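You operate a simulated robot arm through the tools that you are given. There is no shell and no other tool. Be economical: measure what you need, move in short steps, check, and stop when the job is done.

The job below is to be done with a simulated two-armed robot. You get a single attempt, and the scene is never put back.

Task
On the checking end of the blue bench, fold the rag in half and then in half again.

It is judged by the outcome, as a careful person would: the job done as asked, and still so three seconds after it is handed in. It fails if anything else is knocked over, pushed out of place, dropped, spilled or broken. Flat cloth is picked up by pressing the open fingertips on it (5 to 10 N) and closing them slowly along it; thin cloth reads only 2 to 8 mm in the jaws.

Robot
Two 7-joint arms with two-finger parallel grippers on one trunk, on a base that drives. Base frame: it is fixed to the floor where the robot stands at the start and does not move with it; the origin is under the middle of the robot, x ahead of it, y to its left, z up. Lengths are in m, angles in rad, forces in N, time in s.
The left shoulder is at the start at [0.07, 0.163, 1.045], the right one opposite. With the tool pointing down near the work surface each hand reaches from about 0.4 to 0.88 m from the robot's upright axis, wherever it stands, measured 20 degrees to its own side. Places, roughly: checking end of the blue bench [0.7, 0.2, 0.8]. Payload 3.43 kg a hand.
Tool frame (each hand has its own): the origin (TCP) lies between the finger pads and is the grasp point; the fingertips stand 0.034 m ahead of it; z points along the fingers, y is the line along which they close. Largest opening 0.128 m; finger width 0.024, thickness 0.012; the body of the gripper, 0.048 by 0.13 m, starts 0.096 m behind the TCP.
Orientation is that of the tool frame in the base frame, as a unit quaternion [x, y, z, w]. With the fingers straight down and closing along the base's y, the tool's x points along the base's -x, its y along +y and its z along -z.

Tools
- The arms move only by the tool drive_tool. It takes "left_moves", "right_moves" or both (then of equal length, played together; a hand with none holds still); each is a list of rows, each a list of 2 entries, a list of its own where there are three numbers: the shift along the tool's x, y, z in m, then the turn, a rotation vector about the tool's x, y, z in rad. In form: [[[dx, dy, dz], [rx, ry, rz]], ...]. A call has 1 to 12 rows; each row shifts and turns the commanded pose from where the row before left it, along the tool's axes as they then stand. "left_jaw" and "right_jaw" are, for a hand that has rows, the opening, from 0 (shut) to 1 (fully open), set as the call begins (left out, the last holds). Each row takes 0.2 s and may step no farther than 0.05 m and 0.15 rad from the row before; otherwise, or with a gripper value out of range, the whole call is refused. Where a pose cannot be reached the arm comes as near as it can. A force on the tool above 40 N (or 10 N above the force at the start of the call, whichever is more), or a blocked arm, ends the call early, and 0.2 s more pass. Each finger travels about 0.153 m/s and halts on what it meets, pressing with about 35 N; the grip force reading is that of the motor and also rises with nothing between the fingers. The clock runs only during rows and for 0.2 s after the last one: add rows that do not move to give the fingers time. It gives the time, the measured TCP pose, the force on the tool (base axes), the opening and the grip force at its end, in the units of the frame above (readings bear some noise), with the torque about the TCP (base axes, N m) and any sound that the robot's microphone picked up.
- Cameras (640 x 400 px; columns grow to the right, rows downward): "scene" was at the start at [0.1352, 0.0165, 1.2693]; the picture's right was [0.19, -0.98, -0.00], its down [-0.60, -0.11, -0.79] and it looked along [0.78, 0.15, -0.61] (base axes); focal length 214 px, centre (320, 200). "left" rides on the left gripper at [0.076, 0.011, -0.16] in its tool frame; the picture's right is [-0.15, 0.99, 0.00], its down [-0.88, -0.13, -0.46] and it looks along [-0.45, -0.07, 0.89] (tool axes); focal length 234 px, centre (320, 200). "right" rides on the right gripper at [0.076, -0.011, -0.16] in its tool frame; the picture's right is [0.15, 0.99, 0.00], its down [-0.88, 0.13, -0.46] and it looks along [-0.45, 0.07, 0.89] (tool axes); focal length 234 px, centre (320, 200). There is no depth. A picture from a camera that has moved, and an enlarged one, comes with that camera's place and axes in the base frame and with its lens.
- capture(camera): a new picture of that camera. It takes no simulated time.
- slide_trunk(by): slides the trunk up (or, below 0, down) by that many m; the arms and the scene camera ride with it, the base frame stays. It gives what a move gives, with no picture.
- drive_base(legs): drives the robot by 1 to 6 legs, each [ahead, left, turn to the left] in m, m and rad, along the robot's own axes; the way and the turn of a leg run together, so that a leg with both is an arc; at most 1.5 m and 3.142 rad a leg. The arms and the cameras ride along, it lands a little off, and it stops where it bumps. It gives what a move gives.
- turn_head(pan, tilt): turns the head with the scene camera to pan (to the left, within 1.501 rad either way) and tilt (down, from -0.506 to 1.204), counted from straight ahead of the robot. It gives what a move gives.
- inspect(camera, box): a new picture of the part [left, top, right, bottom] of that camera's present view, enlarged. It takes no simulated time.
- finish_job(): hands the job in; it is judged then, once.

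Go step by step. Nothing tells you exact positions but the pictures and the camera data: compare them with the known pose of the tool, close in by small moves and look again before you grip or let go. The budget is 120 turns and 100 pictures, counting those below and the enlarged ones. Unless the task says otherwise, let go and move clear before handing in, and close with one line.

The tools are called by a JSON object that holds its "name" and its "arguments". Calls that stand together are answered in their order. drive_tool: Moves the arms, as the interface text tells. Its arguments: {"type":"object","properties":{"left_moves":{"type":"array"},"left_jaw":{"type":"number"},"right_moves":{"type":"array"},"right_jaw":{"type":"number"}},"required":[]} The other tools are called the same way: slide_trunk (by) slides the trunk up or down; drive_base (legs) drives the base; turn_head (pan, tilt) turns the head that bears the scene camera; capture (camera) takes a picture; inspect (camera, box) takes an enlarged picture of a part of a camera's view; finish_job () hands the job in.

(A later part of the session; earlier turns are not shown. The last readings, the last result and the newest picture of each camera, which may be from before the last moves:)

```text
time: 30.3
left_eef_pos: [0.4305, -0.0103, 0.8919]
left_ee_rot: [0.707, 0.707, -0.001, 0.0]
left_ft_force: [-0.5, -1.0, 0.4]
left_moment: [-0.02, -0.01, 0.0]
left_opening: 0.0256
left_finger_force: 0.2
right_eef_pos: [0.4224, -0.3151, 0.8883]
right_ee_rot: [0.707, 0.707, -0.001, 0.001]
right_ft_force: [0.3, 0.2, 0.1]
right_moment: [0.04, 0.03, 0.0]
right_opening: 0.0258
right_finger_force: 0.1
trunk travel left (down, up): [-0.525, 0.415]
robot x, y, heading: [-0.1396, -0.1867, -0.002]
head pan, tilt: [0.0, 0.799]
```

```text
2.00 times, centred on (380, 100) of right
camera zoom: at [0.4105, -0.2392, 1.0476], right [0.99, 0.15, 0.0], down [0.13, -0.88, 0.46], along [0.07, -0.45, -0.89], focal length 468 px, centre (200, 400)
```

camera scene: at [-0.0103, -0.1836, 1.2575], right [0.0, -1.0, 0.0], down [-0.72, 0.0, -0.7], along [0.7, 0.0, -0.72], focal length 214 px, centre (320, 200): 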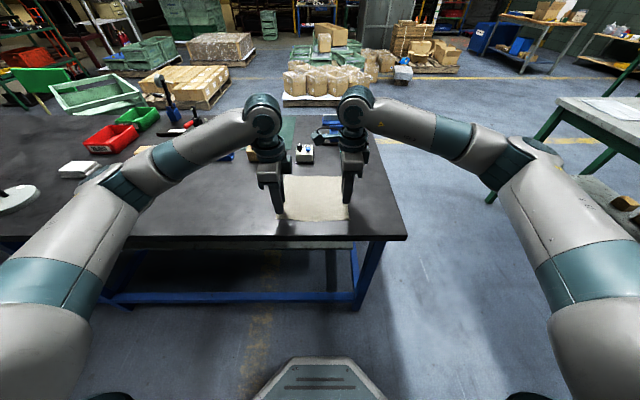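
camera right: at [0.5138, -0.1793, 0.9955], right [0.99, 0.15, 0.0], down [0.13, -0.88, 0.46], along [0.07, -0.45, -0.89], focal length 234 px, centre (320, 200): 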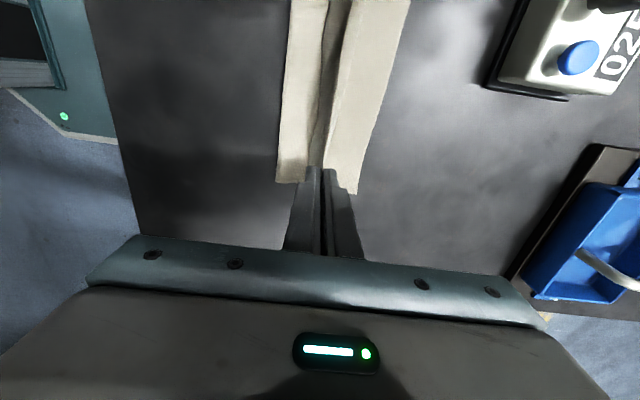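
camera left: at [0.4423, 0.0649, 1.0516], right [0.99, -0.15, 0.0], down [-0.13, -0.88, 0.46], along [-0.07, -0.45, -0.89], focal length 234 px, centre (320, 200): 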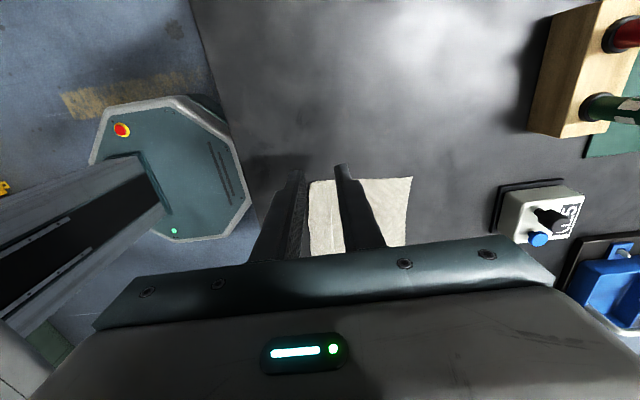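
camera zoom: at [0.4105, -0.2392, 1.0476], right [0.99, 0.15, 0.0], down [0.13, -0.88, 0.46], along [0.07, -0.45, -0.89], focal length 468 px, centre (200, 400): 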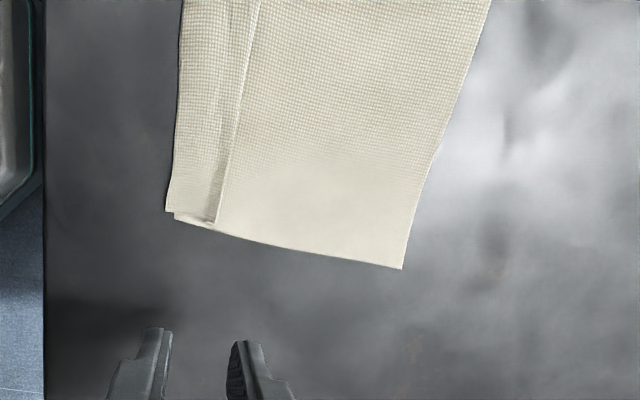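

The hem lies as a Z-pleat: the free edge is on top at the near side (x≈0.41 left, 0.396 right). I'll pinch that top edge with a small opening right at the rim, which will unfold the pleat as it lifts.

{"name": "drive_tool", "arguments": {"left_moves": [[[-0.031, -0.004, 0], [0, 0, 0]], [[-0.031, -0.0035, 0.02], [0, 0, 0]], [[0, 0, 0.03], [0, 0, 0]], [[0, 0, 0.02], [0, 0, 0]], [[0, 0, 0.004], [0, 0, 0]], [[0, 0, 0], [0, 0, 0]]], "right_moves": [[[0.031, -0.006, 0], [0, 0, 0]], [[0.032, -0.006, 0.02], [0, 0, 0]], [[0, 0, 0.03], [0, 0, 0]], [[0, 0, 0.018], [0, 0, 0]], [[0, 0, 0.003], [0, 0, 0]], [[0, 0, 0], [0, 0, 0]]], "left_jaw": 0.125, "right_jaw": 0.125}}

{"name": "inspect", "arguments": {"camera": "scene", "box": [272, 180, 368, 240]}}

{"name": "inspect", "arguments": {"camera": "left", "box": [220, 110, 420, 235]}}

{"name": "inspect", "arguments": {"camera": "right", "box": [220, 90, 420, 215]}}

```text
time: 31.7
left_eef_pos: [0.423, -0.0722, 0.8143]
left_ee_rot: [0.708, 0.706, 0.001, 0.0]
left_ft_force: [0.5, 0.0, -0.5]
left_moment: [0.01, -0.01, -0.01]
left_opening: 0.0162
left_finger_force: 0.1
right_eef_pos: [0.4096, -0.2515, 0.8162]
right_ee_rot: [0.707, 0.707, 0.001, 0.0]
right_ft_force: [0.0, 0.7, -0.1]
right_moment: [-0.05, 0.0, 0.0]
right_opening: 0.016
right_finger_force: 0.0
trunk travel left (down, up): [-0.525, 0.415]
robot x, y, heading: [-0.1407, -0.1836, -0.003]
head pan, tilt: [0.0, 0.799]
```

```text
6.67 times, centred on (320, 210) of scene
camera zoom: at [-0.0102, -0.1836, 1.2575], right [0.0, -1.0, 0.0], down [-0.72, 0.0, -0.7], along [0.7, 0.0, -0.72], focal length 1430 px, centre (320, 133)
```

zoom: 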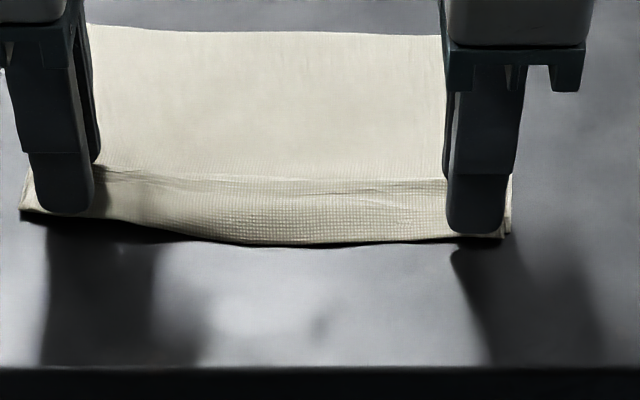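

```text
3.20 times, centred on (320, 172) of left
camera zoom: at [0.4354, 0.0022, 0.9741], right [0.99, -0.15, 0.0], down [-0.13, -0.88, 0.46], along [-0.07, -0.45, -0.89], focal length 749 px, centre (320, 288)
```

zoom: 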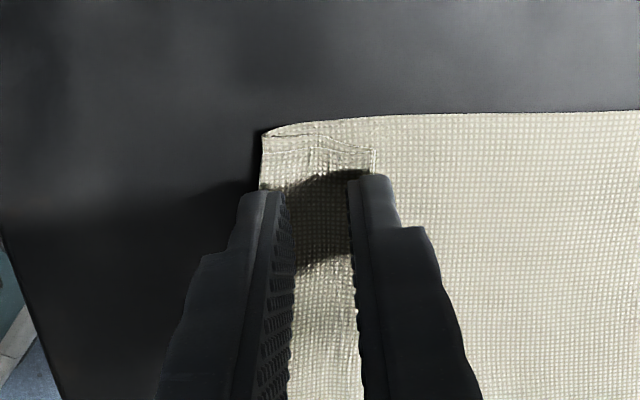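

```text
3.20 times, centred on (320, 152) of right
camera zoom: at [0.3979, -0.1762, 0.9751], right [0.99, 0.15, 0.0], down [0.13, -0.88, 0.46], along [0.07, -0.45, -0.89], focal length 749 px, centre (320, 352)
```

zoom: 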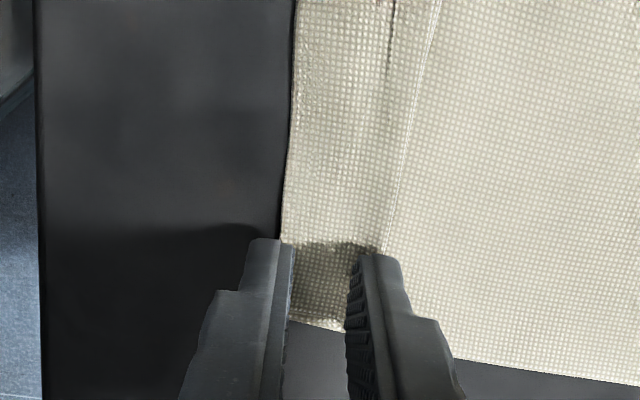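

The far fingers are right on the pleat crease; I shift both 5 mm toward me and descend to contact.

{"name": "drive_tool", "arguments": {"left_moves": [[[0, -0.005, 0.002], [0, 0, 0]], [[0, 0, 0.002], [0, 0, 0]], [[0, 0, 0.001], [0, 0, 0]], [[0, 0, 0.001], [0, 0, 0]]], "right_moves": [[[0, -0.005, 0.003], [0, 0, 0]], [[0, 0, 0.003], [0, 0, 0]], [[0, 0, 0.001], [0, 0, 0]], [[0, 0, 0.001], [0, 0, 0]]]}}

```text
time: 32.7
left_eef_pos: [0.4183, -0.0727, 0.8085]
left_ee_rot: [0.708, 0.706, 0.001, 0.0]
left_ft_force: [-0.6, 0.4, 0.4]
left_moment: [-0.01, -0.01, 0.01]
left_opening: 0.016
left_finger_force: 0.2
right_eef_pos: [0.4054, -0.251, 0.8093]
right_ee_rot: [0.707, 0.707, 0.0, 0.001]
right_ft_force: [-1.3, 0.7, -0.7]
right_moment: [0.02, -0.01, 0.02]
right_opening: 0.0159
right_finger_force: 0.1
trunk travel left (down, up): [-0.525, 0.415]
robot x, y, heading: [-0.1426, -0.1855, -0.002]
head pan, tilt: [0.0, 0.799]
```

{"name": "drive_tool", "arguments": {"left_moves": [[[0, 0, 0.001], [0, 0, 0]], [[0, 0, 0.001], [0, 0, 0]]], "right_moves": [[[0, 0, 0.001], [0, 0, 0]], [[0, 0, 0.0015], [0, 0, 0]]]}}

{"name": "drive_tool", "arguments": {"left_moves": [[[0, 0, 0.001], [0, 0, 0]]], "right_moves": [[[0, 0, 0.001], [0, 0, 0]]]}}

```text
time: 33.3
left_eef_pos: [0.4173, -0.0742, 0.8063]
left_ee_rot: [0.707, 0.707, -0.001, -0.001]
left_ft_force: [-0.2, 0.1, 2.0]
left_moment: [0.05, -0.03, -0.01]
left_opening: 0.0163
left_finger_force: 0.6
right_eef_pos: [0.4051, -0.2505, 0.8063]
right_ee_rot: [0.707, 0.708, 0.0, 0.001]
right_ft_force: [-0.4, 0.5, 1.3]
right_moment: [-0.02, 0.0, -0.02]
right_opening: 0.0163
right_finger_force: 0.0
trunk travel left (down, up): [-0.525, 0.415]
robot x, y, heading: [-0.1452, -0.1869, -0.002]
head pan, tilt: [0.0, 0.799]
```

```text
time: 33.7
left_eef_pos: [0.4176, -0.0731, 0.8067]
left_ee_rot: [0.707, 0.707, 0.001, 0.0]
left_ft_force: [1.4, 2.3, 8.1]
left_moment: [0.15, -0.07, -0.02]
left_opening: 0.0161
left_finger_force: 0.3
right_eef_pos: [0.4049, -0.2517, 0.8058]
right_ee_rot: [0.707, 0.707, 0.001, 0.0]
right_ft_force: [0.7, 1.0, 6.3]
right_moment: [-0.08, -0.11, 0.0]
right_opening: 0.0165
right_finger_force: 0.0
trunk travel left (down, up): [-0.525, 0.415]
robot x, y, heading: [-0.1435, -0.1835, -0.003]
head pan, tilt: [0.0, 0.799]
```

Contact at 6–8 N. I close slowly.

{"name": "drive_tool", "arguments": {"left_moves": [[[0, 0, 0], [0, 0, 0]]], "right_moves": [[[0, 0, 0], [0, 0, 0]]], "left_jaw": 0.07, "right_jaw": 0.07}}

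{"name": "drive_tool", "arguments": {"left_moves": [[[0, 0, 0], [0, 0, 0]], [[0, 0, 0], [0, 0, 0]]], "right_moves": [[[0, 0, 0], [0, 0, 0]], [[0, 0, 0], [0, 0, 0]]], "left_jaw": 0.0, "right_jaw": 0.0}}

{"name": "drive_tool", "arguments": {"left_moves": [[[0, 0, -0.01], [0, 0, 0]], [[0, 0, -0.015], [0, 0, 0]]], "right_moves": [[[0, 0, -0.01], [0, 0, 0]], [[0, 0, -0.015], [0, 0, 0]]]}}

{"name": "inspect", "arguments": {"camera": "scene", "box": [272, 180, 368, 240]}}

{"name": "inspect", "arguments": {"camera": "right", "box": [220, 90, 420, 215]}}

```text
time: 34.1
left_eef_pos: [0.4161, -0.0741, 0.8058]
left_ee_rot: [0.708, 0.706, 0.001, 0.0]
left_ft_force: [0.6, 0.6, 10.5]
left_moment: [0.11, -0.09, -0.02]
left_opening: 0.0083
left_finger_force: 0.1
right_eef_pos: [0.4039, -0.2517, 0.8059]
right_ee_rot: [0.707, 0.707, 0.001, 0.0]
right_ft_force: [-1.1, -0.7, 8.7]
right_moment: [-0.01, -0.04, 0.02]
right_opening: 0.0082
right_finger_force: 0.0
trunk travel left (down, up): [-0.525, 0.415]
robot x, y, heading: [-0.1405, -0.1829, -0.001]
head pan, tilt: [0.0, 0.799]
```

```text
time: 34.7
left_eef_pos: [0.4161, -0.0737, 0.8057]
left_ee_rot: [0.708, 0.706, 0.001, 0.0]
left_ft_force: [1.2, 0.1, 14.8]
left_moment: [0.1, -0.08, -0.01]
left_opening: 0.0
left_finger_force: 32.6
right_eef_pos: [0.4041, -0.2519, 0.8054]
right_ee_rot: [0.706, 0.708, 0.001, 0.001]
right_ft_force: [1.2, 0.8, 8.2]
right_moment: [-0.05, -0.06, 0.0]
right_opening: 0.0
right_finger_force: 33.4
trunk travel left (down, up): [-0.525, 0.415]
robot x, y, heading: [-0.1441, -0.1854, 0.0]
head pan, tilt: [0.0, 0.799]
```

```text
time: 35.3
left_eef_pos: [0.4162, -0.0755, 0.8294]
left_ee_rot: [0.707, 0.707, 0.0, 0.0]
left_ft_force: [-0.5, -0.5, -1.1]
left_moment: [-0.02, 0.0, 0.0]
left_opening: 0.0
left_finger_force: 33.5
right_eef_pos: [0.404, -0.253, 0.8306]
right_ee_rot: [0.707, 0.707, 0.0, 0.0]
right_ft_force: [-0.3, 0.1, -0.9]
right_moment: [-0.02, -0.03, 0.01]
right_opening: 0.0
right_finger_force: 33.7
trunk travel left (down, up): [-0.525, 0.415]
robot x, y, heading: [-0.1423, -0.1825, 0.0]
head pan, tilt: [0.0, 0.799]
```

```text
6.67 times, centred on (320, 210) of scene
camera zoom: at [-0.0109, -0.1837, 1.2574], right [0.0, -1.0, 0.0], down [-0.72, 0.0, -0.7], along [0.7, 0.0, -0.72], focal length 1430 px, centre (320, 133)
```

zoom: 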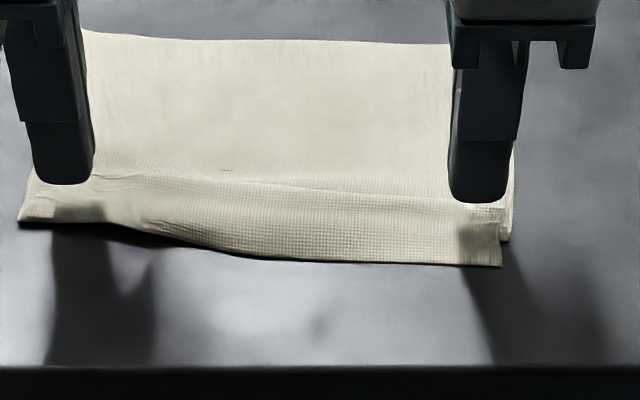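

```text
3.20 times, centred on (320, 152) of right
camera zoom: at [0.3932, -0.1768, 0.9898], right [0.99, 0.15, 0.0], down [0.13, -0.88, 0.46], along [0.07, -0.45, -0.89], focal length 749 px, centre (320, 352)
```

zoom: 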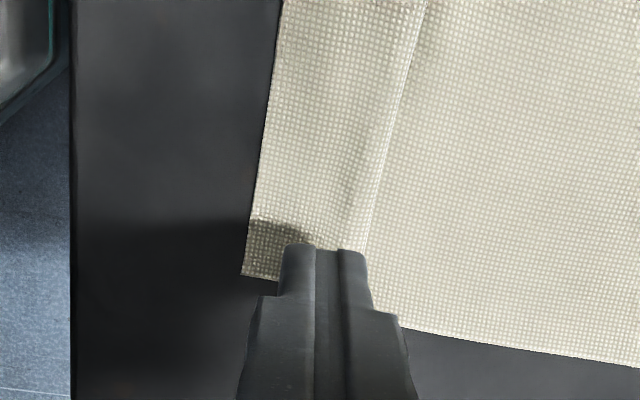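

The flap slid outward under the near finger instead of bunching, which is useful: it unfolds the pleat. I press with the closed tips and drag the flap toward me.

{"name": "drive_tool", "arguments": {"left_moves": [[[0, 0, 0.015], [0, 0, 0]], [[0, 0, 0.008], [0, 0, 0]], [[0, 0, 0.0015], [0, 0, 0]]], "right_moves": [[[0, 0, 0.015], [0, 0, 0]], [[0, 0, 0.008], [0, 0, 0]], [[0, 0, 0.0022], [0, 0, 0]]]}}

{"name": "drive_tool", "arguments": {"left_moves": [[[0, -0.006, 0], [0, 0, 0]], [[0, -0.006, 0], [0, 0, 0]], [[0, -0.006, 0], [0, 0, 0]], [[0, -0.006, 0], [0, 0, 0]]], "right_moves": [[[0, -0.006, 0], [0, 0, 0]], [[0, -0.006, 0], [0, 0, 0]], [[0, -0.006, 0], [0, 0, 0]], [[0, -0.006, 0], [0, 0, 0]]]}}

{"name": "inspect", "arguments": {"camera": "scene", "box": [272, 180, 368, 240]}}

```text
time: 36.1
left_eef_pos: [0.4165, -0.0749, 0.8069]
left_ee_rot: [0.707, 0.707, 0.001, 0.001]
left_ft_force: [0.0, -0.3, 5.7]
left_moment: [0.05, 0.01, -0.02]
left_opening: 0.0
left_finger_force: 33.3
right_eef_pos: [0.4053, -0.2522, 0.805]
right_ee_rot: [0.707, 0.707, 0.001, 0.0]
right_ft_force: [0.9, 0.4, 4.5]
right_moment: [-0.06, 0.01, 0.0]
right_opening: 0.0001
right_finger_force: 32.5
trunk travel left (down, up): [-0.525, 0.415]
robot x, y, heading: [-0.1405, -0.1871, -0.005]
head pan, tilt: [0.0, 0.799]
```

```text
time: 37.1
left_eef_pos: [0.3907, -0.0731, 0.8061]
left_ee_rot: [0.707, 0.707, 0.001, 0.001]
left_ft_force: [2.0, -0.6, 9.3]
left_moment: [0.07, -0.06, -0.04]
left_opening: 0.0002
left_finger_force: 33.2
right_eef_pos: [0.38, -0.2527, 0.8051]
right_ee_rot: [0.707, 0.707, 0.002, 0.001]
right_ft_force: [3.6, 0.4, 17.3]
right_moment: [-0.1, -0.16, 0.05]
right_opening: 0.0003
right_finger_force: 33.0
trunk travel left (down, up): [-0.525, 0.415]
robot x, y, heading: [-0.1404, -0.1816, 0.001]
head pan, tilt: [0.0, 0.799]
```

```text
6.67 times, centred on (320, 210) of scene
camera zoom: at [-0.012, -0.1835, 1.2579], right [0.0, -1.0, 0.0], down [-0.72, 0.0, -0.7], along [0.7, 0.0, -0.72], focal length 1430 px, centre (320, 133)
```

zoom: 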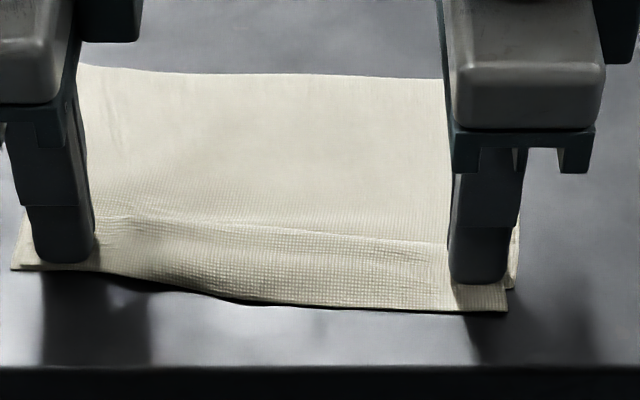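

The whole rag slid about 2 cm toward me, but the flap is still ~3.3 cm deep. I now pinch with both fingertips on the flap and a small opening.

{"name": "drive_tool", "arguments": {"left_moves": [[[0, 0, -0.012], [0, 0, 0]], [[0, 0.006, 0], [0, 0, 0]], [[0, 0, 0.008], [0, 0, 0]]], "right_moves": [[[0, 0, -0.012], [0, 0, 0]], [[0, -0.003, 0], [0, 0, 0]], [[0, 0, 0.008], [0, 0, 0]]], "left_jaw": 0.094, "right_jaw": 0.094}}

{"name": "inspect", "arguments": {"camera": "left", "box": [220, 110, 420, 235]}}

{"name": "inspect", "arguments": {"camera": "right", "box": [220, 90, 420, 215]}}

```text
time: 37.9
left_eef_pos: [0.3998, -0.0735, 0.8083]
left_ee_rot: [0.707, 0.707, 0.0, 0.0]
left_ft_force: [-0.1, -0.2, 0.0]
left_moment: [0.01, -0.01, -0.06]
left_opening: 0.0121
left_finger_force: 0.0
right_eef_pos: [0.3774, -0.2516, 0.8079]
right_ee_rot: [0.707, 0.707, -0.001, -0.001]
right_ft_force: [-0.2, -0.1, -0.2]
right_moment: [-0.05, -0.03, 0.01]
right_opening: 0.012
right_finger_force: 0.0
trunk travel left (down, up): [-0.525, 0.415]
robot x, y, heading: [-0.1421, -0.1868, 0.003]
head pan, tilt: [0.0, 0.799]
```

```text
3.20 times, centred on (320, 172) of left
camera zoom: at [0.4117, 0.0023, 0.9694], right [0.99, -0.15, 0.0], down [-0.13, -0.88, 0.46], along [-0.07, -0.45, -0.89], focal length 749 px, centre (320, 288)
```

zoom: 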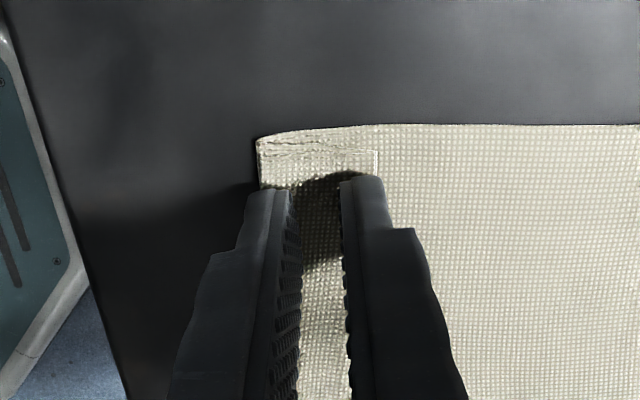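

```text
3.20 times, centred on (320, 152) of right
camera zoom: at [0.367, -0.1764, 0.9678], right [0.99, 0.15, 0.0], down [0.13, -0.88, 0.46], along [0.07, -0.45, -0.89], focal length 749 px, centre (320, 352)
```

zoom: 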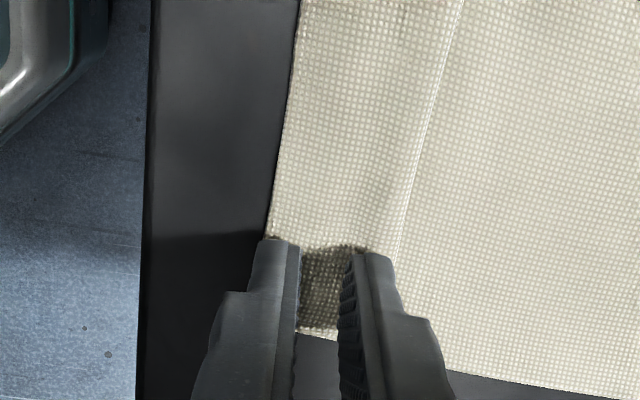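

Both fingertip pairs straddle the flap well. I press and close.

{"name": "drive_tool", "arguments": {"left_moves": [[[0, 0, 0.001], [0, 0, 0]], [[0, 0, 0.001], [0, 0, 0]], [[0, 0, 0.001], [0, 0, 0]]], "right_moves": [[[0, 0, 0.001], [0, 0, 0]], [[0, 0, 0.001], [0, 0, 0]], [[0, 0, 0.001], [0, 0, 0]]]}}

```text
time: 38.7
left_eef_pos: [0.399, -0.0736, 0.8075]
left_ee_rot: [0.707, 0.707, 0.0, 0.0]
left_ft_force: [0.7, -0.7, 1.8]
left_moment: [0.02, 0.02, 0.0]
left_opening: 0.0121
left_finger_force: 0.1
right_eef_pos: [0.3781, -0.2524, 0.8062]
right_ee_rot: [0.707, 0.707, 0.0, 0.0]
right_ft_force: [0.4, -0.5, 2.6]
right_moment: [-0.01, 0.01, 0.02]
right_opening: 0.012
right_finger_force: 0.0
trunk travel left (down, up): [-0.525, 0.415]
robot x, y, heading: [-0.1395, -0.1848, -0.0]
head pan, tilt: [0.0, 0.799]
```

{"name": "drive_tool", "arguments": {"left_moves": [[[0, 0, 0.001], [0, 0, 0]], [[0, 0, 0.0005], [0, 0, 0]]], "right_moves": [[[0, 0, 0.001], [0, 0, 0]], [[0, 0, 0.0005], [0, 0, 0]]]}}

{"name": "drive_tool", "arguments": {"left_moves": [[[0, 0, 0], [0, 0, 0]]], "right_moves": [[[0, 0, 0], [0, 0, 0]]], "left_jaw": 0.055, "right_jaw": 0.055}}

{"name": "drive_tool", "arguments": {"left_moves": [[[0, 0, 0], [0, 0, 0]], [[0, 0, 0], [0, 0, 0]]], "right_moves": [[[0, 0, 0], [0, 0, 0]], [[0, 0, 0], [0, 0, 0]]], "left_jaw": 0.0, "right_jaw": 0.0}}

```text
time: 39.3
left_eef_pos: [0.3988, -0.0741, 0.8079]
left_ee_rot: [0.707, 0.707, 0.001, 0.0]
left_ft_force: [0.6, 1.2, 9.3]
left_moment: [0.09, 0.0, 0.02]
left_opening: 0.0121
left_finger_force: 0.4
right_eef_pos: [0.3778, -0.2524, 0.8057]
right_ee_rot: [0.707, 0.708, 0.001, 0.002]
right_ft_force: [2.0, -1.4, 13.9]
right_moment: [-0.17, -0.17, 0.0]
right_opening: 0.0125
right_finger_force: 0.8
trunk travel left (down, up): [-0.525, 0.415]
robot x, y, heading: [-0.1408, -0.1855, -0.003]
head pan, tilt: [0.0, 0.799]
```

```text
time: 39.7
left_eef_pos: [0.3999, -0.0742, 0.8059]
left_ee_rot: [0.708, 0.706, 0.0, 0.0]
left_ft_force: [1.1, -0.4, 9.7]
left_moment: [0.06, -0.06, -0.01]
left_opening: 0.0051
left_finger_force: 0.0
right_eef_pos: [0.3771, -0.2511, 0.8057]
right_ee_rot: [0.707, 0.707, 0.002, 0.0]
right_ft_force: [0.2, -0.7, 18.0]
right_moment: [-0.13, -0.08, 0.03]
right_opening: 0.0052
right_finger_force: 0.1
trunk travel left (down, up): [-0.525, 0.415]
robot x, y, heading: [-0.1425, -0.1852, 0.001]
head pan, tilt: [0.0, 0.799]
```

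```text
time: 40.3
left_eef_pos: [0.3991, -0.0733, 0.8072]
left_ee_rot: [0.708, 0.706, 0.001, 0.0]
left_ft_force: [1.3, -0.6, 11.0]
left_moment: [0.08, -0.06, 0.01]
left_opening: 0.0
left_finger_force: 33.4
right_eef_pos: [0.3771, -0.2515, 0.8063]
right_ee_rot: [0.707, 0.707, 0.001, 0.002]
right_ft_force: [4.2, 0.6, 21.7]
right_moment: [-0.19, -0.21, 0.06]
right_opening: 0.0002
right_finger_force: 32.9
trunk travel left (down, up): [-0.525, 0.415]
robot x, y, heading: [-0.1425, -0.1831, -0.002]
head pan, tilt: [0.0, 0.799]
```

{"name": "drive_tool", "arguments": {"left_moves": [[[0, 0, -0.02], [0, 0, 0]], [[0, 0, -0.04], [0, 0, 0]], [[0.03, 0, -0.02], [0, 0, 0]], [[0.03, 0, 0], [0, 0, 0]]], "right_moves": [[[0, 0, -0.02], [0, 0, 0]], [[0, 0, -0.04], [0, 0, 0]], [[-0.03, 0, -0.02], [0, 0, 0]], [[-0.03, 0, 0], [0, 0, 0]]]}}

{"name": "inspect", "arguments": {"camera": "scene", "box": [264, 170, 376, 240]}}

```text
time: 41.3
left_eef_pos: [0.4005, -0.0131, 0.8853]
left_ee_rot: [0.708, 0.706, 0.0, -0.001]
left_ft_force: [-0.3, 0.0, 0.3]
left_moment: [-0.02, -0.01, -0.01]
left_opening: 0.0001
left_finger_force: 33.0
right_eef_pos: [0.3765, -0.3133, 0.8842]
right_ee_rot: [0.707, 0.707, 0.0, 0.001]
right_ft_force: [0.2, -0.3, 0.6]
right_moment: [0.02, -0.01, 0.02]
right_opening: 0.0
right_finger_force: 32.8
trunk travel left (down, up): [-0.525, 0.415]
robot x, y, heading: [-0.1375, -0.1844, -0.002]
head pan, tilt: [0.0, 0.799]
```

```text
5.71 times, centred on (320, 205) of scene
camera zoom: at [-0.0108, -0.1836, 1.2576], right [0.0, -1.0, 0.0], down [-0.72, 0.0, -0.7], along [0.7, 0.0, -0.72], focal length 1226 px, centre (320, 171)
```

zoom: 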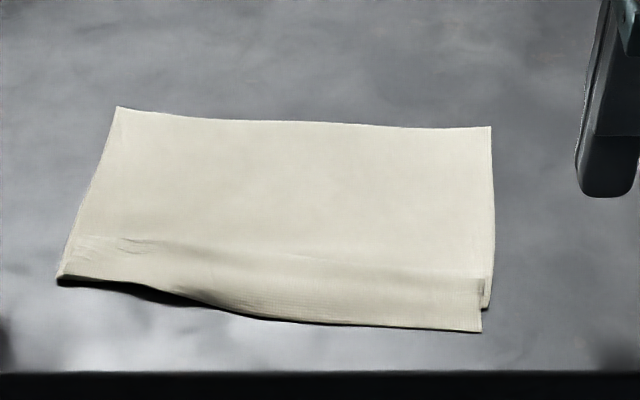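

Closing along x on this shallow flap slips. I'll turn both hands so they close along y (along the edge), which lets both fingertips sit fully on the flap, then pull the pleat flat.

{"name": "drive_tool", "arguments": {"left_moves": [[[0, 0, 0], [0, 0, -0.1428]], [[0, 0, 0], [0, 0, -0.1428]], [[0, 0, 0], [0, 0, -0.1428]], [[0, 0, 0], [0, 0, -0.1428]], [[0, 0, 0], [0, 0, -0.1428]], [[0, 0, 0], [0, 0, -0.1428]], [[0, 0, 0], [0, 0, -0.1428]], [[0, 0, 0], [0, 0, -0.1428]], [[0, 0, 0], [0, 0, -0.1428]], [[0, 0, 0], [0, 0, -0.1428]], [[0, 0, 0], [0, 0, -0.1428]]], "right_moves": [[[0, 0, 0], [0, 0, -0.1428]], [[0, 0, 0], [0, 0, -0.1428]], [[0, 0, 0], [0, 0, -0.1428]], [[0, 0, 0], [0, 0, -0.1428]], [[0, 0, 0], [0, 0, -0.1428]], [[0, 0, 0], [0, 0, -0.1428]], [[0, 0, 0], [0, 0, -0.1428]], [[0, 0, 0], [0, 0, -0.1428]], [[0, 0, 0], [0, 0, -0.1428]], [[0, 0, 0], [0, 0, -0.1428]], [[0, 0, 0], [0, 0, -0.1428]]], "left_jaw": 0.21, "right_jaw": 0.21}}

{"name": "drive_tool", "arguments": {"left_moves": [[[0.0045, -0.036, 0], [0, 0, 0]], [[0.004, -0.036, 0.02], [0, 0, 0]], [[0, 0, 0.03], [0, 0, 0]], [[0, 0, 0.02], [0, 0, 0]], [[0, 0, 0], [0, 0, 0]]], "right_moves": [[[0.0065, 0.037, 0], [0, 0, 0]], [[0.006, 0.038, 0.02], [0, 0, 0]], [[0, 0, 0.03], [0, 0, 0]], [[0, 0, 0.02], [0, 0, 0]], [[0, 0, 0], [0, 0, 0]]]}}

{"name": "inspect", "arguments": {"camera": "scene", "box": [264, 170, 376, 240]}}

{"name": "capture", "arguments": {"camera": "left"}}

{"name": "capture", "arguments": {"camera": "right"}}

```text
time: 43.7
left_eef_pos: [0.399, -0.0143, 0.8852]
left_ee_rot: [-0.001, 1.0, 0.0, 0.001]
left_ft_force: [-0.5, -0.7, 0.3]
left_moment: [-0.01, 0.03, 0.0]
left_opening: 0.0269
left_finger_force: 0.0
right_eef_pos: [0.3763, -0.3114, 0.8842]
right_ee_rot: [-0.001, 1.0, 0.0, 0.0]
right_ft_force: [0.2, -0.1, 0.8]
right_moment: [-0.04, -0.05, -0.02]
right_opening: 0.027
right_finger_force: 0.0
trunk travel left (down, up): [-0.525, 0.415]
robot x, y, heading: [-0.1392, -0.1832, -0.005]
head pan, tilt: [0.0, 0.799]
```

```text
time: 44.9
left_eef_pos: [0.3901, -0.0857, 0.816]
left_ee_rot: [0.002, 1.0, 0.0, 0.0]
left_ft_force: [-0.5, -0.1, 0.9]
left_moment: [0.02, 0.01, -0.02]
left_opening: 0.0269
left_finger_force: 0.1
right_eef_pos: [0.3671, -0.2373, 0.8121]
right_ee_rot: [0.0, 1.0, 0.0, 0.001]
right_ft_force: [-0.5, 0.0, -0.1]
right_moment: [-0.01, -0.02, 0.02]
right_opening: 0.027
right_finger_force: 0.0
trunk travel left (down, up): [-0.525, 0.415]
robot x, y, heading: [-0.1399, -0.1852, -0.008]
head pan, tilt: [0.0, 0.799]
```

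```text
5.71 times, centred on (320, 205) of scene
camera zoom: at [-0.0105, -0.1836, 1.2576], right [0.0, -1.0, 0.0], down [-0.72, 0.0, -0.7], along [0.7, 0.0, -0.72], focal length 1226 px, centre (320, 171)
```

zoom: 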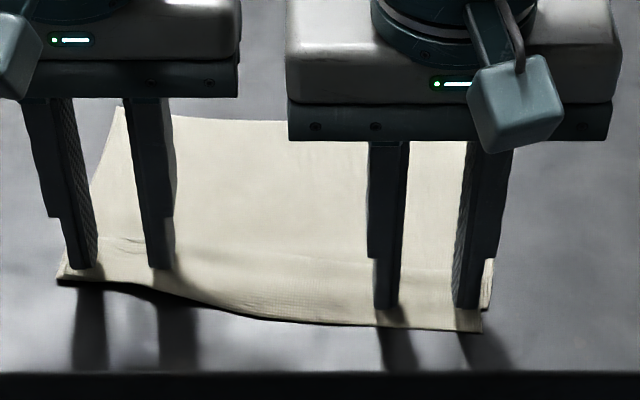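

```text
59 pictures are left
camera left: at [0.3154, -0.075, 0.976], right [0.15, 0.99, 0.0], down [0.88, -0.13, 0.46], along [0.45, -0.07, -0.89], focal length 234 px, centre (320, 200)
```

left: 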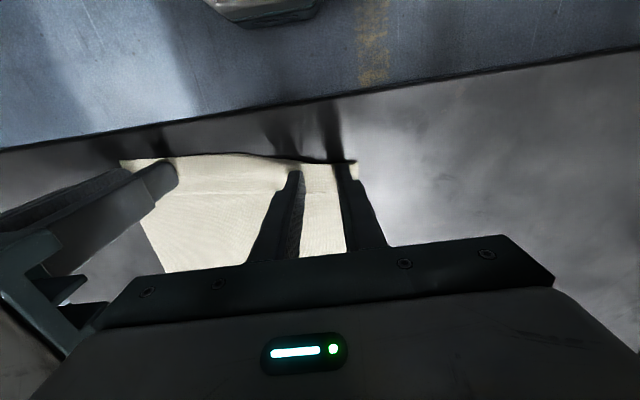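

```text
58 pictures are left
camera right: at [0.2913, -0.248, 0.9722], right [-0.15, 0.99, 0.0], down [0.88, 0.13, 0.46], along [0.45, 0.07, -0.89], focal length 234 px, centre (320, 200)
```

right: 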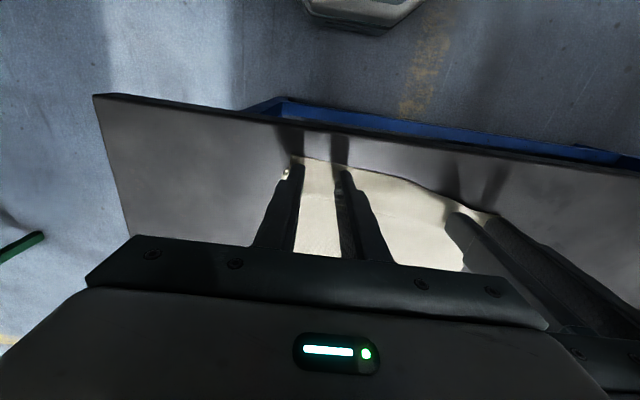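

Both pairs of tips stand over the flap. I descend to contact.

{"name": "drive_tool", "arguments": {"left_moves": [[[0, 0, 0.003], [0, 0, 0]], [[0, 0, 0.003], [0, 0, 0]], [[0, 0, 0.002], [0, 0, 0]], [[0, 0, 0.001], [0, 0, 0]]], "right_moves": [[[0, 0, 0.002], [0, 0, 0]], [[0, 0, 0.002], [0, 0, 0]], [[0, 0, 0.001], [0, 0, 0]], [[0, 0, 0.001], [0, 0, 0]]]}}

```text
time: 45.9
left_eef_pos: [0.3907, -0.0851, 0.8071]
left_ee_rot: [0.001, 1.0, 0.0, 0.0]
left_ft_force: [1.1, 0.6, 3.3]
left_moment: [-0.02, -0.02, 0.01]
left_opening: 0.0268
left_finger_force: 0.0
right_eef_pos: [0.366, -0.2359, 0.809]
right_ee_rot: [0.0, 1.0, 0.0, 0.001]
right_ft_force: [-0.1, 0.6, -0.7]
right_moment: [0.04, 0.03, 0.01]
right_opening: 0.0268
right_finger_force: 0.0
trunk travel left (down, up): [-0.525, 0.415]
robot x, y, heading: [-0.1365, -0.1826, -0.002]
head pan, tilt: [0.0, 0.799]
```

{"name": "drive_tool", "arguments": {"left_moves": [[[0, 0, 0.0005], [0, 0, 0]], [[0, 0, 0.0005], [0, 0, 0]], [[0, 0, 0], [0, 0, 0]]], "right_moves": [[[0, 0, 0.0015], [0, 0, 0]], [[0, 0, 0.001], [0, 0, 0]], [[0, 0, 0.001], [0, 0, 0]]]}}

```text
time: 46.7
left_eef_pos: [0.3894, -0.0864, 0.8054]
left_ee_rot: [0.0, 1.0, 0.0, 0.002]
left_ft_force: [2.3, -0.3, 11.8]
left_moment: [0.17, -0.09, -0.05]
left_opening: 0.0265
left_finger_force: 0.1
right_eef_pos: [0.3658, -0.2373, 0.8062]
right_ee_rot: [0.0, 1.0, 0.0, 0.001]
right_ft_force: [-0.1, 0.0, 6.9]
right_moment: [-0.12, -0.1, 0.02]
right_opening: 0.0269
right_finger_force: 0.0
trunk travel left (down, up): [-0.525, 0.415]
robot x, y, heading: [-0.145, -0.1846, -0.007]
head pan, tilt: [0.0, 0.799]
```

{"name": "drive_tool", "arguments": {"left_moves": [[[0, 0, 0], [0, 0, 0]]], "right_moves": [[[0, 0, 0.0004], [0, 0, 0]]], "left_jaw": 0.15, "right_jaw": 0.15}}

{"name": "drive_tool", "arguments": {"left_moves": [[[0, 0, 0], [0, 0, 0]]], "right_moves": [[[0, 0, 0], [0, 0, 0]]], "left_jaw": 0.08, "right_jaw": 0.08}}

{"name": "drive_tool", "arguments": {"left_moves": [[[0, 0, 0], [0, 0, 0]], [[0, 0, 0], [0, 0, 0]]], "right_moves": [[[0, 0, 0], [0, 0, 0]], [[0, 0, 0], [0, 0, 0]]], "left_jaw": 0.0, "right_jaw": 0.0}}

{"name": "inspect", "arguments": {"camera": "scene", "box": [264, 170, 376, 240]}}

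```text
time: 47.1
left_eef_pos: [0.389, -0.0864, 0.8066]
left_ee_rot: [0.001, 1.0, 0.0, 0.002]
left_ft_force: [1.5, -1.3, 13.6]
left_moment: [0.15, -0.1, -0.03]
left_opening: 0.018
left_finger_force: 0.0
right_eef_pos: [0.3652, -0.2364, 0.8059]
right_ee_rot: [0.0, 1.0, 0.0, 0.001]
right_ft_force: [0.9, -0.5, 7.8]
right_moment: [-0.14, -0.08, 0.02]
right_opening: 0.0184
right_finger_force: 0.1
trunk travel left (down, up): [-0.525, 0.415]
robot x, y, heading: [-0.1396, -0.1837, -0.0]
head pan, tilt: [0.0, 0.799]
```

```text
time: 47.5
left_eef_pos: [0.3903, -0.0865, 0.8057]
left_ee_rot: [0.001, 1.0, 0.001, 0.002]
left_ft_force: [0.7, -0.8, 15.2]
left_moment: [0.05, -0.13, -0.05]
left_opening: 0.0091
left_finger_force: 0.0
right_eef_pos: [0.3648, -0.2361, 0.8059]
right_ee_rot: [0.0, 1.0, 0.0, 0.001]
right_ft_force: [0.8, 1.3, 8.1]
right_moment: [-0.03, -0.09, 0.04]
right_opening: 0.0098
right_finger_force: 0.1
trunk travel left (down, up): [-0.525, 0.415]
robot x, y, heading: [-0.1433, -0.1834, -0.003]
head pan, tilt: [0.0, 0.799]
```

```text
time: 48.1
left_eef_pos: [0.3891, -0.0862, 0.8066]
left_ee_rot: [0.001, 1.0, -0.001, 0.001]
left_ft_force: [-2.4, -14.5, 13.6]
left_moment: [-0.44, 0.0, 0.0]
left_opening: 0.0016
left_finger_force: 34.6
right_eef_pos: [0.3659, -0.2347, 0.8054]
right_ee_rot: [0.0, 1.0, 0.002, 0.001]
right_ft_force: [3.0, 16.2, 11.1]
right_moment: [0.56, -0.06, 0.05]
right_opening: 0.0016
right_finger_force: 34.3
trunk travel left (down, up): [-0.525, 0.415]
robot x, y, heading: [-0.144, -0.183, -0.005]
head pan, tilt: [0.0, 0.799]
```

```text
5.71 times, centred on (320, 205) of scene
camera zoom: at [-0.0124, -0.1835, 1.2579], right [0.0, -1.0, 0.0], down [-0.72, 0.0, -0.7], along [0.7, 0.0, -0.72], focal length 1226 px, centre (320, 171)
```

zoom: 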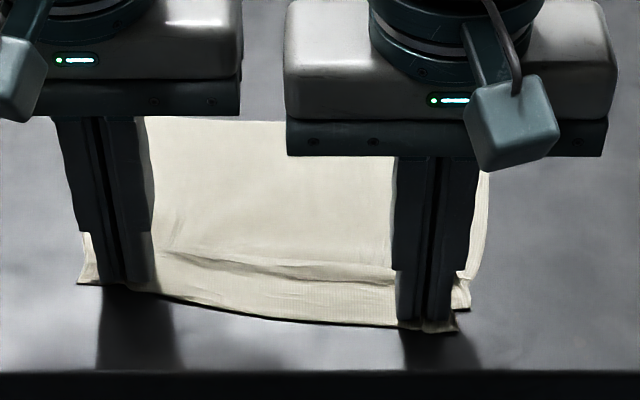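

Both hands hold cloth (1.6 mm) and the edge is taut between them. I ease them together slightly and lift to let the pleat open.

{"name": "drive_tool", "arguments": {"left_moves": [[[0, -0.003, -0.005], [0, 0, 0]], [[0, 0, -0.012], [0, 0, 0]], [[0, 0, -0.015], [0, 0, 0]], [[0, 0, -0.015], [0, 0, 0]], [[0, 0, -0.013], [0, 0, 0]]], "right_moves": [[[0, 0.003, -0.005], [0, 0, 0]], [[0, 0, -0.012], [0, 0, 0]], [[0, 0, -0.015], [0, 0, 0]], [[0, 0, -0.015], [0, 0, 0]], [[0, 0, -0.013], [0, 0, 0]]]}}

{"name": "inspect", "arguments": {"camera": "scene", "box": [264, 170, 376, 240]}}

{"name": "capture", "arguments": {"camera": "left"}}

```text
time: 49.3
left_eef_pos: [0.3894, -0.0873, 0.8642]
left_ee_rot: [0.002, 1.0, 0.0, -0.001]
left_ft_force: [-1.1, -6.6, 0.5]
left_moment: [-0.21, 0.01, -0.02]
left_opening: 0.0017
left_finger_force: 35.1
right_eef_pos: [0.3648, -0.2344, 0.8661]
right_ee_rot: [0.001, 1.0, -0.001, 0.0]
right_ft_force: [1.2, 5.8, -0.3]
right_moment: [0.2, 0.0, 0.01]
right_opening: 0.0021
right_finger_force: 34.6
trunk travel left (down, up): [-0.525, 0.415]
robot x, y, heading: [-0.1414, -0.1825, -0.003]
head pan, tilt: [0.0, 0.799]
```

```text
5.71 times, centred on (320, 205) of scene
camera zoom: at [-0.0106, -0.1835, 1.2575], right [0.0, -1.0, 0.0], down [-0.72, 0.0, -0.7], along [0.7, 0.0, -0.72], focal length 1226 px, centre (320, 171)
```

zoom: 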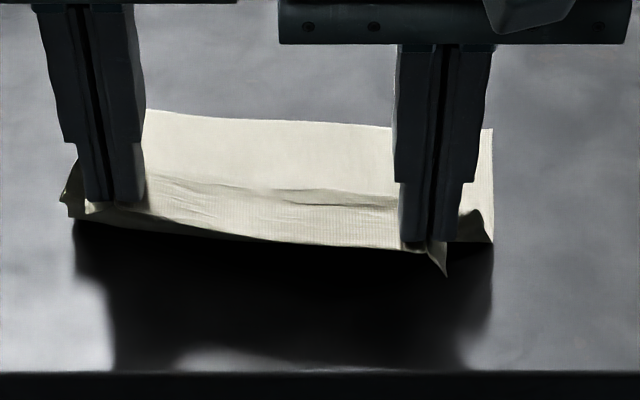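

```text
55 pictures are left
camera left: at [0.3159, -0.0773, 1.0251], right [0.15, 0.99, 0.0], down [0.88, -0.13, 0.45], along [0.45, -0.07, -0.89], focal length 234 px, centre (320, 200)
```

left: 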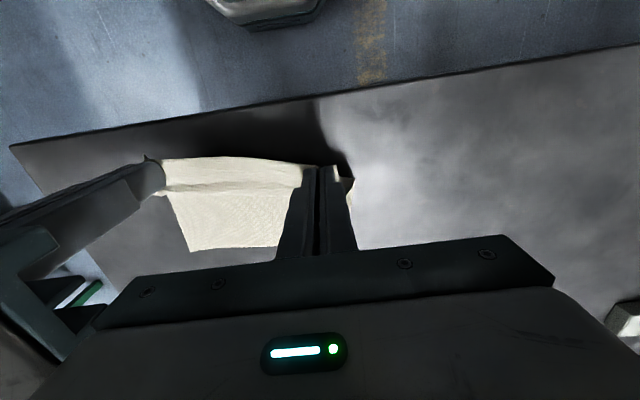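

The pleat has not clearly opened. I lift higher so gravity pulls it out, and look again.

{"name": "drive_tool", "arguments": {"left_moves": [[[0, -0.001, -0.03], [0, 0, 0]], [[0, -0.001, -0.03], [0, 0, 0]], [[0, 0, -0.03], [0, 0, 0]], [[0, 0, 0], [0, 0, 0]]], "right_moves": [[[0, 0.001, -0.03], [0, 0, 0]], [[0, 0.001, -0.03], [0, 0, 0]], [[0, 0, -0.03], [0, 0, 0]], [[0, 0, 0], [0, 0, 0]]]}}

{"name": "inspect", "arguments": {"camera": "scene", "box": [256, 140, 384, 220]}}

{"name": "capture", "arguments": {"camera": "right"}}

```text
time: 50.3
left_eef_pos: [0.3917, -0.0897, 0.9539]
left_ee_rot: [0.001, 1.0, 0.001, -0.001]
left_ft_force: [0.4, 0.4, 0.7]
left_moment: [-0.03, -0.02, -0.02]
left_opening: 0.0015
left_finger_force: 35.6
right_eef_pos: [0.3657, -0.2312, 0.9543]
right_ee_rot: [0.001, 1.0, 0.0, 0.0]
right_ft_force: [-0.6, 0.3, -0.3]
right_moment: [0.04, 0.02, 0.0]
right_opening: 0.0014
right_finger_force: 35.3
trunk travel left (down, up): [-0.525, 0.415]
robot x, y, heading: [-0.1421, -0.1819, -0.003]
head pan, tilt: [0.0, 0.799]
```

```text
5.00 times, centred on (320, 180) of scene
camera zoom: at [-0.0096, -0.1835, 1.2574], right [0.0, -1.0, 0.0], down [-0.72, 0.0, -0.7], along [0.7, 0.0, -0.72], focal length 1072 px, centre (320, 300)
```

zoom: 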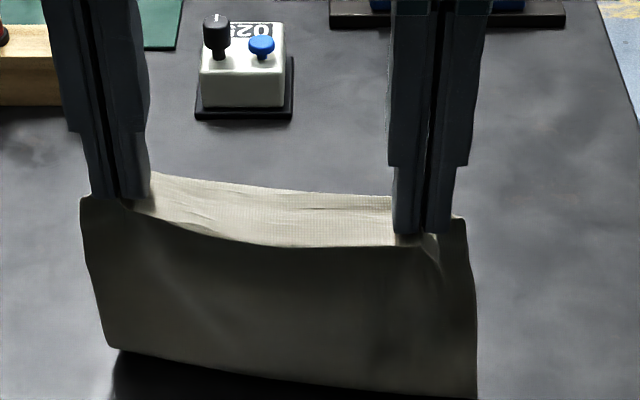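

```text
53 pictures are left
camera right: at [0.2896, -0.2428, 1.1144], right [-0.15, 0.99, 0.0], down [0.88, 0.13, 0.46], along [0.45, 0.07, -0.89], focal length 234 px, centre (320, 200)
```

right: 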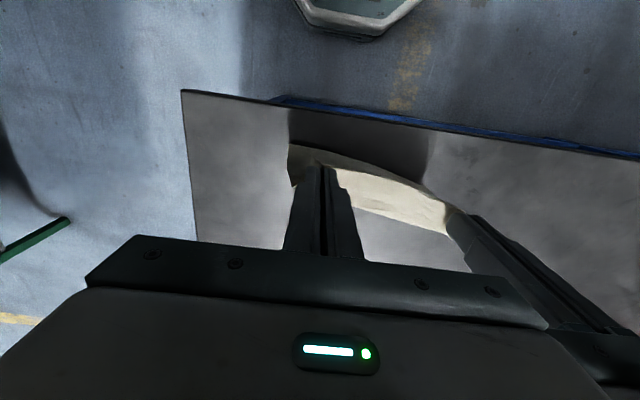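

Lifting cleared it up: the rag hangs freely from both hands with the rim on the far side and the body hanging on my side. That is the right way round for laying a clean fold. I lift it clear and carry it forward, squaring the hands.

{"name": "drive_tool", "arguments": {"left_moves": [[[0, 0, -0.02], [0, 0, 0]], [[0, 0, -0.02], [0, 0, 0]], [[-0.018, 0, 0], [0, 0, 0]], [[-0.018, 0, 0], [0, 0, 0]], [[-0.02, 0, 0], [0, 0, 0]], [[-0.02, 0, 0], [0, 0, 0]], [[-0.02, 0, 0], [0, 0, 0]], [[-0.02, 0, 0], [0, 0, 0]], [[-0.02, 0, 0], [0, 0, 0]], [[-0.018, 0, 0], [0, 0, 0]], [[-0.016, 0, 0], [0, 0, 0]], [[0, 0, 0], [0, 0, 0]]], "right_moves": [[[0, 0, -0.02], [0, 0, 0]], [[0, 0, -0.02], [0, 0, 0]], [[-0.021, 0, 0], [0, 0, 0]], [[-0.021, 0, 0], [0, 0, 0]], [[-0.023, 0, 0], [0, 0, 0]], [[-0.023, 0, 0], [0, 0, 0]], [[-0.023, 0, 0], [0, 0, 0]], [[-0.023, 0, 0], [0, 0, 0]], [[-0.023, 0, 0], [0, 0, 0]], [[-0.021, 0, 0], [0, 0, 0]], [[-0.018, 0, 0], [0, 0, 0]], [[0, 0, 0], [0, 0, 0]]]}}

{"name": "capture", "arguments": {"camera": "scene"}}

{"name": "inspect", "arguments": {"camera": "scene", "box": [256, 120, 384, 200]}}

```text
time: 52.9
left_eef_pos: [0.5611, -0.0895, 0.9946]
left_ee_rot: [0.001, 1.0, 0.0, 0.0]
left_ft_force: [-0.2, -1.1, 0.7]
left_moment: [0.01, -0.01, 0.01]
left_opening: 0.0017
left_finger_force: 34.7
right_eef_pos: [0.5604, -0.2302, 0.996]
right_ee_rot: [0.0, 1.0, 0.0, 0.0]
right_ft_force: [-0.2, -0.2, -0.4]
right_moment: [0.02, -0.02, 0.02]
right_opening: 0.0017
right_finger_force: 35.3
trunk travel left (down, up): [-0.525, 0.415]
robot x, y, heading: [-0.1403, -0.1802, -0.004]
head pan, tilt: [0.0, 0.799]
```

```text
52 pictures are left
camera scene: at [-0.0106, -0.1835, 1.2576], right [0.0, -1.0, 0.0], down [-0.72, 0.0, -0.7], along [0.7, 0.0, -0.72], focal length 214 px, centre (320, 200)
```

scene: 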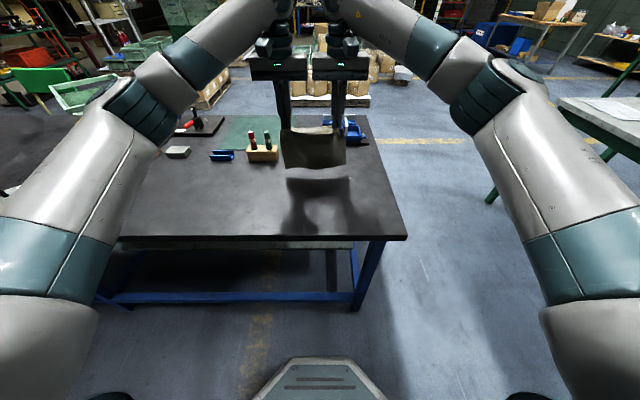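

```text
5.00 times, centred on (320, 160) of scene
camera zoom: at [-0.0106, -0.1835, 1.2576], right [0.0, -1.0, 0.0], down [-0.72, 0.0, -0.7], along [0.7, 0.0, -0.72], focal length 1072 px, centre (320, 400)
```

zoom: 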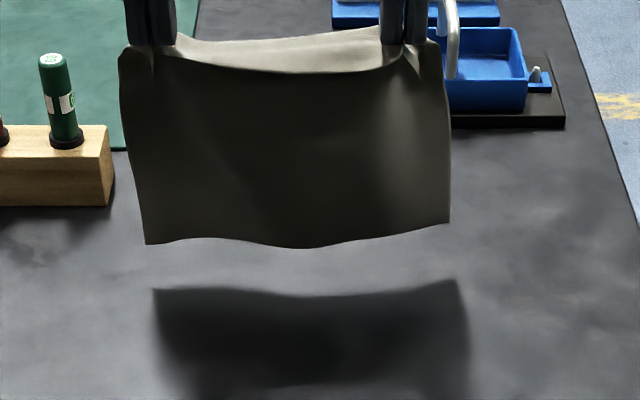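

{"name": "inspect", "arguments": {"camera": "scene", "box": [276, 116, 348, 161]}}

{"name": "inspect", "arguments": {"camera": "right", "box": [250, 100, 474, 240]}}

```text
8.89 times, centred on (312, 138) of scene
camera zoom: at [-0.0106, -0.1835, 1.2576], right [0.0, -1.0, 0.0], down [-0.72, 0.0, -0.7], along [0.7, 0.0, -0.72], focal length 1906 px, centre (391, 747)
```

zoom: 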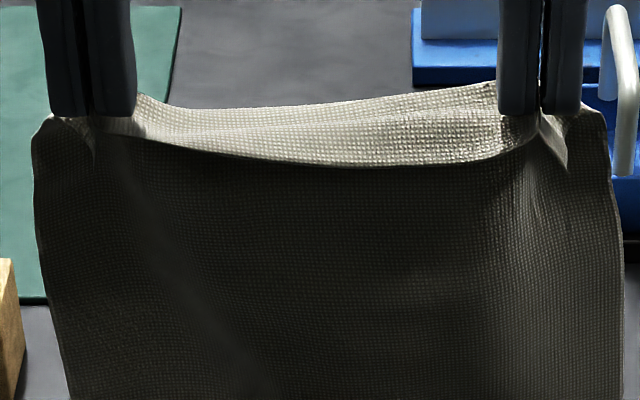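

```text
2.86 times, centred on (362, 170) of right
camera zoom: at [0.4843, -0.2433, 1.1558], right [-0.15, 0.99, 0.0], down [0.88, 0.13, 0.46], along [0.45, 0.07, -0.89], focal length 669 px, centre (200, 286)
```

zoom: 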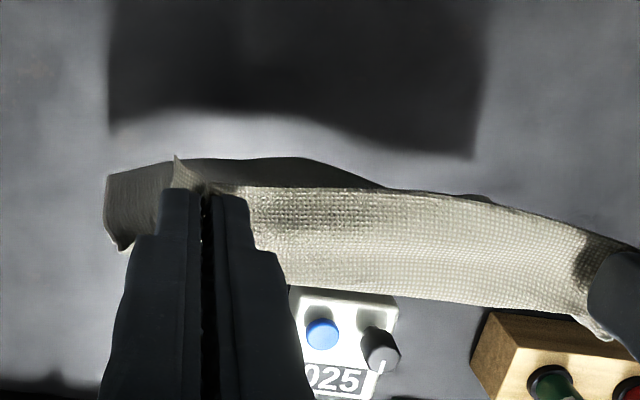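

The view from the right wrist shows the rim faces me and the body hangs from the far side of the fingers, cleanly open. So I'll lay the bottom edge down nearer me, lay the cloth forward, and bring the held rim back over it toward me.

{"name": "drive_tool", "arguments": {"left_moves": [[[0.016, 0, 0], [0, 0, 0]], [[0.02, 0, 0], [0, 0, 0]], [[0.02, 0, 0], [0, 0, 0]], [[0.02, 0, 0], [0, 0, 0]], [[0.02, 0, 0], [0, 0, 0]], [[0.016, 0, 0], [0, 0, 0]], [[0.008, 0, 0], [0, 0, 0]], [[0, 0, 0], [0, 0, 0]], [[0, 0, 0.015], [0, 0, 0]], [[0, 0, 0.015], [0, 0, 0]], [[0, 0, 0], [0, 0, 0]]], "right_moves": [[[0.016, 0, 0], [0, 0, 0]], [[0.02, 0, 0], [0, 0, 0]], [[0.02, 0, 0], [0, 0, 0]], [[0.02, 0, 0], [0, 0, 0]], [[0.02, 0, 0], [0, 0, 0]], [[0.016, 0, 0], [0, 0, 0]], [[0.008, 0, 0], [0, 0, 0]], [[0, 0, 0], [0, 0, 0]], [[0, 0, 0.015], [0, 0, 0]], [[0, 0, 0.016], [0, 0, 0]], [[0, 0, 0], [0, 0, 0]]]}}

{"name": "inspect", "arguments": {"camera": "scene", "box": [256, 140, 384, 220]}}

```text
time: 55.3
left_eef_pos: [0.44, -0.0904, 0.9646]
left_ee_rot: [0.001, 1.0, 0.0, 0.0]
left_ft_force: [0.2, 0.1, 1.0]
left_moment: [0.02, -0.02, -0.02]
left_opening: 0.0015
left_finger_force: 35.0
right_eef_pos: [0.4398, -0.2331, 0.962]
right_ee_rot: [0.0, 1.0, 0.0, 0.0]
right_ft_force: [-0.4, -0.1, 0.3]
right_moment: [0.0, 0.0, 0.0]
right_opening: 0.0017
right_finger_force: 34.9
trunk travel left (down, up): [-0.525, 0.415]
robot x, y, heading: [-0.145, -0.1827, -0.0]
head pan, tilt: [0.0, 0.799]
```

```text
5.00 times, centred on (320, 180) of scene
camera zoom: at [-0.0106, -0.1836, 1.2576], right [0.0, -1.0, 0.0], down [-0.72, 0.0, -0.7], along [0.7, 0.0, -0.72], focal length 1072 px, centre (320, 300)
```

zoom: 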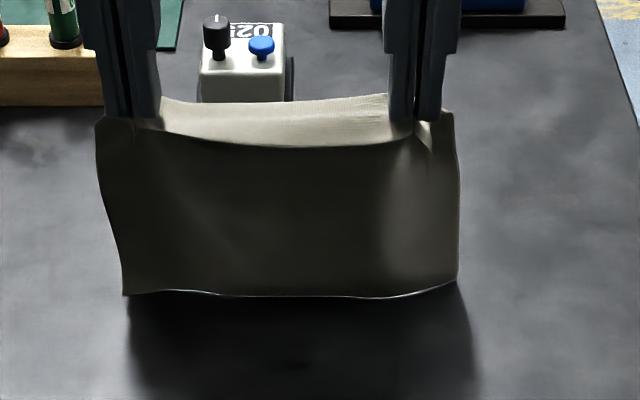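

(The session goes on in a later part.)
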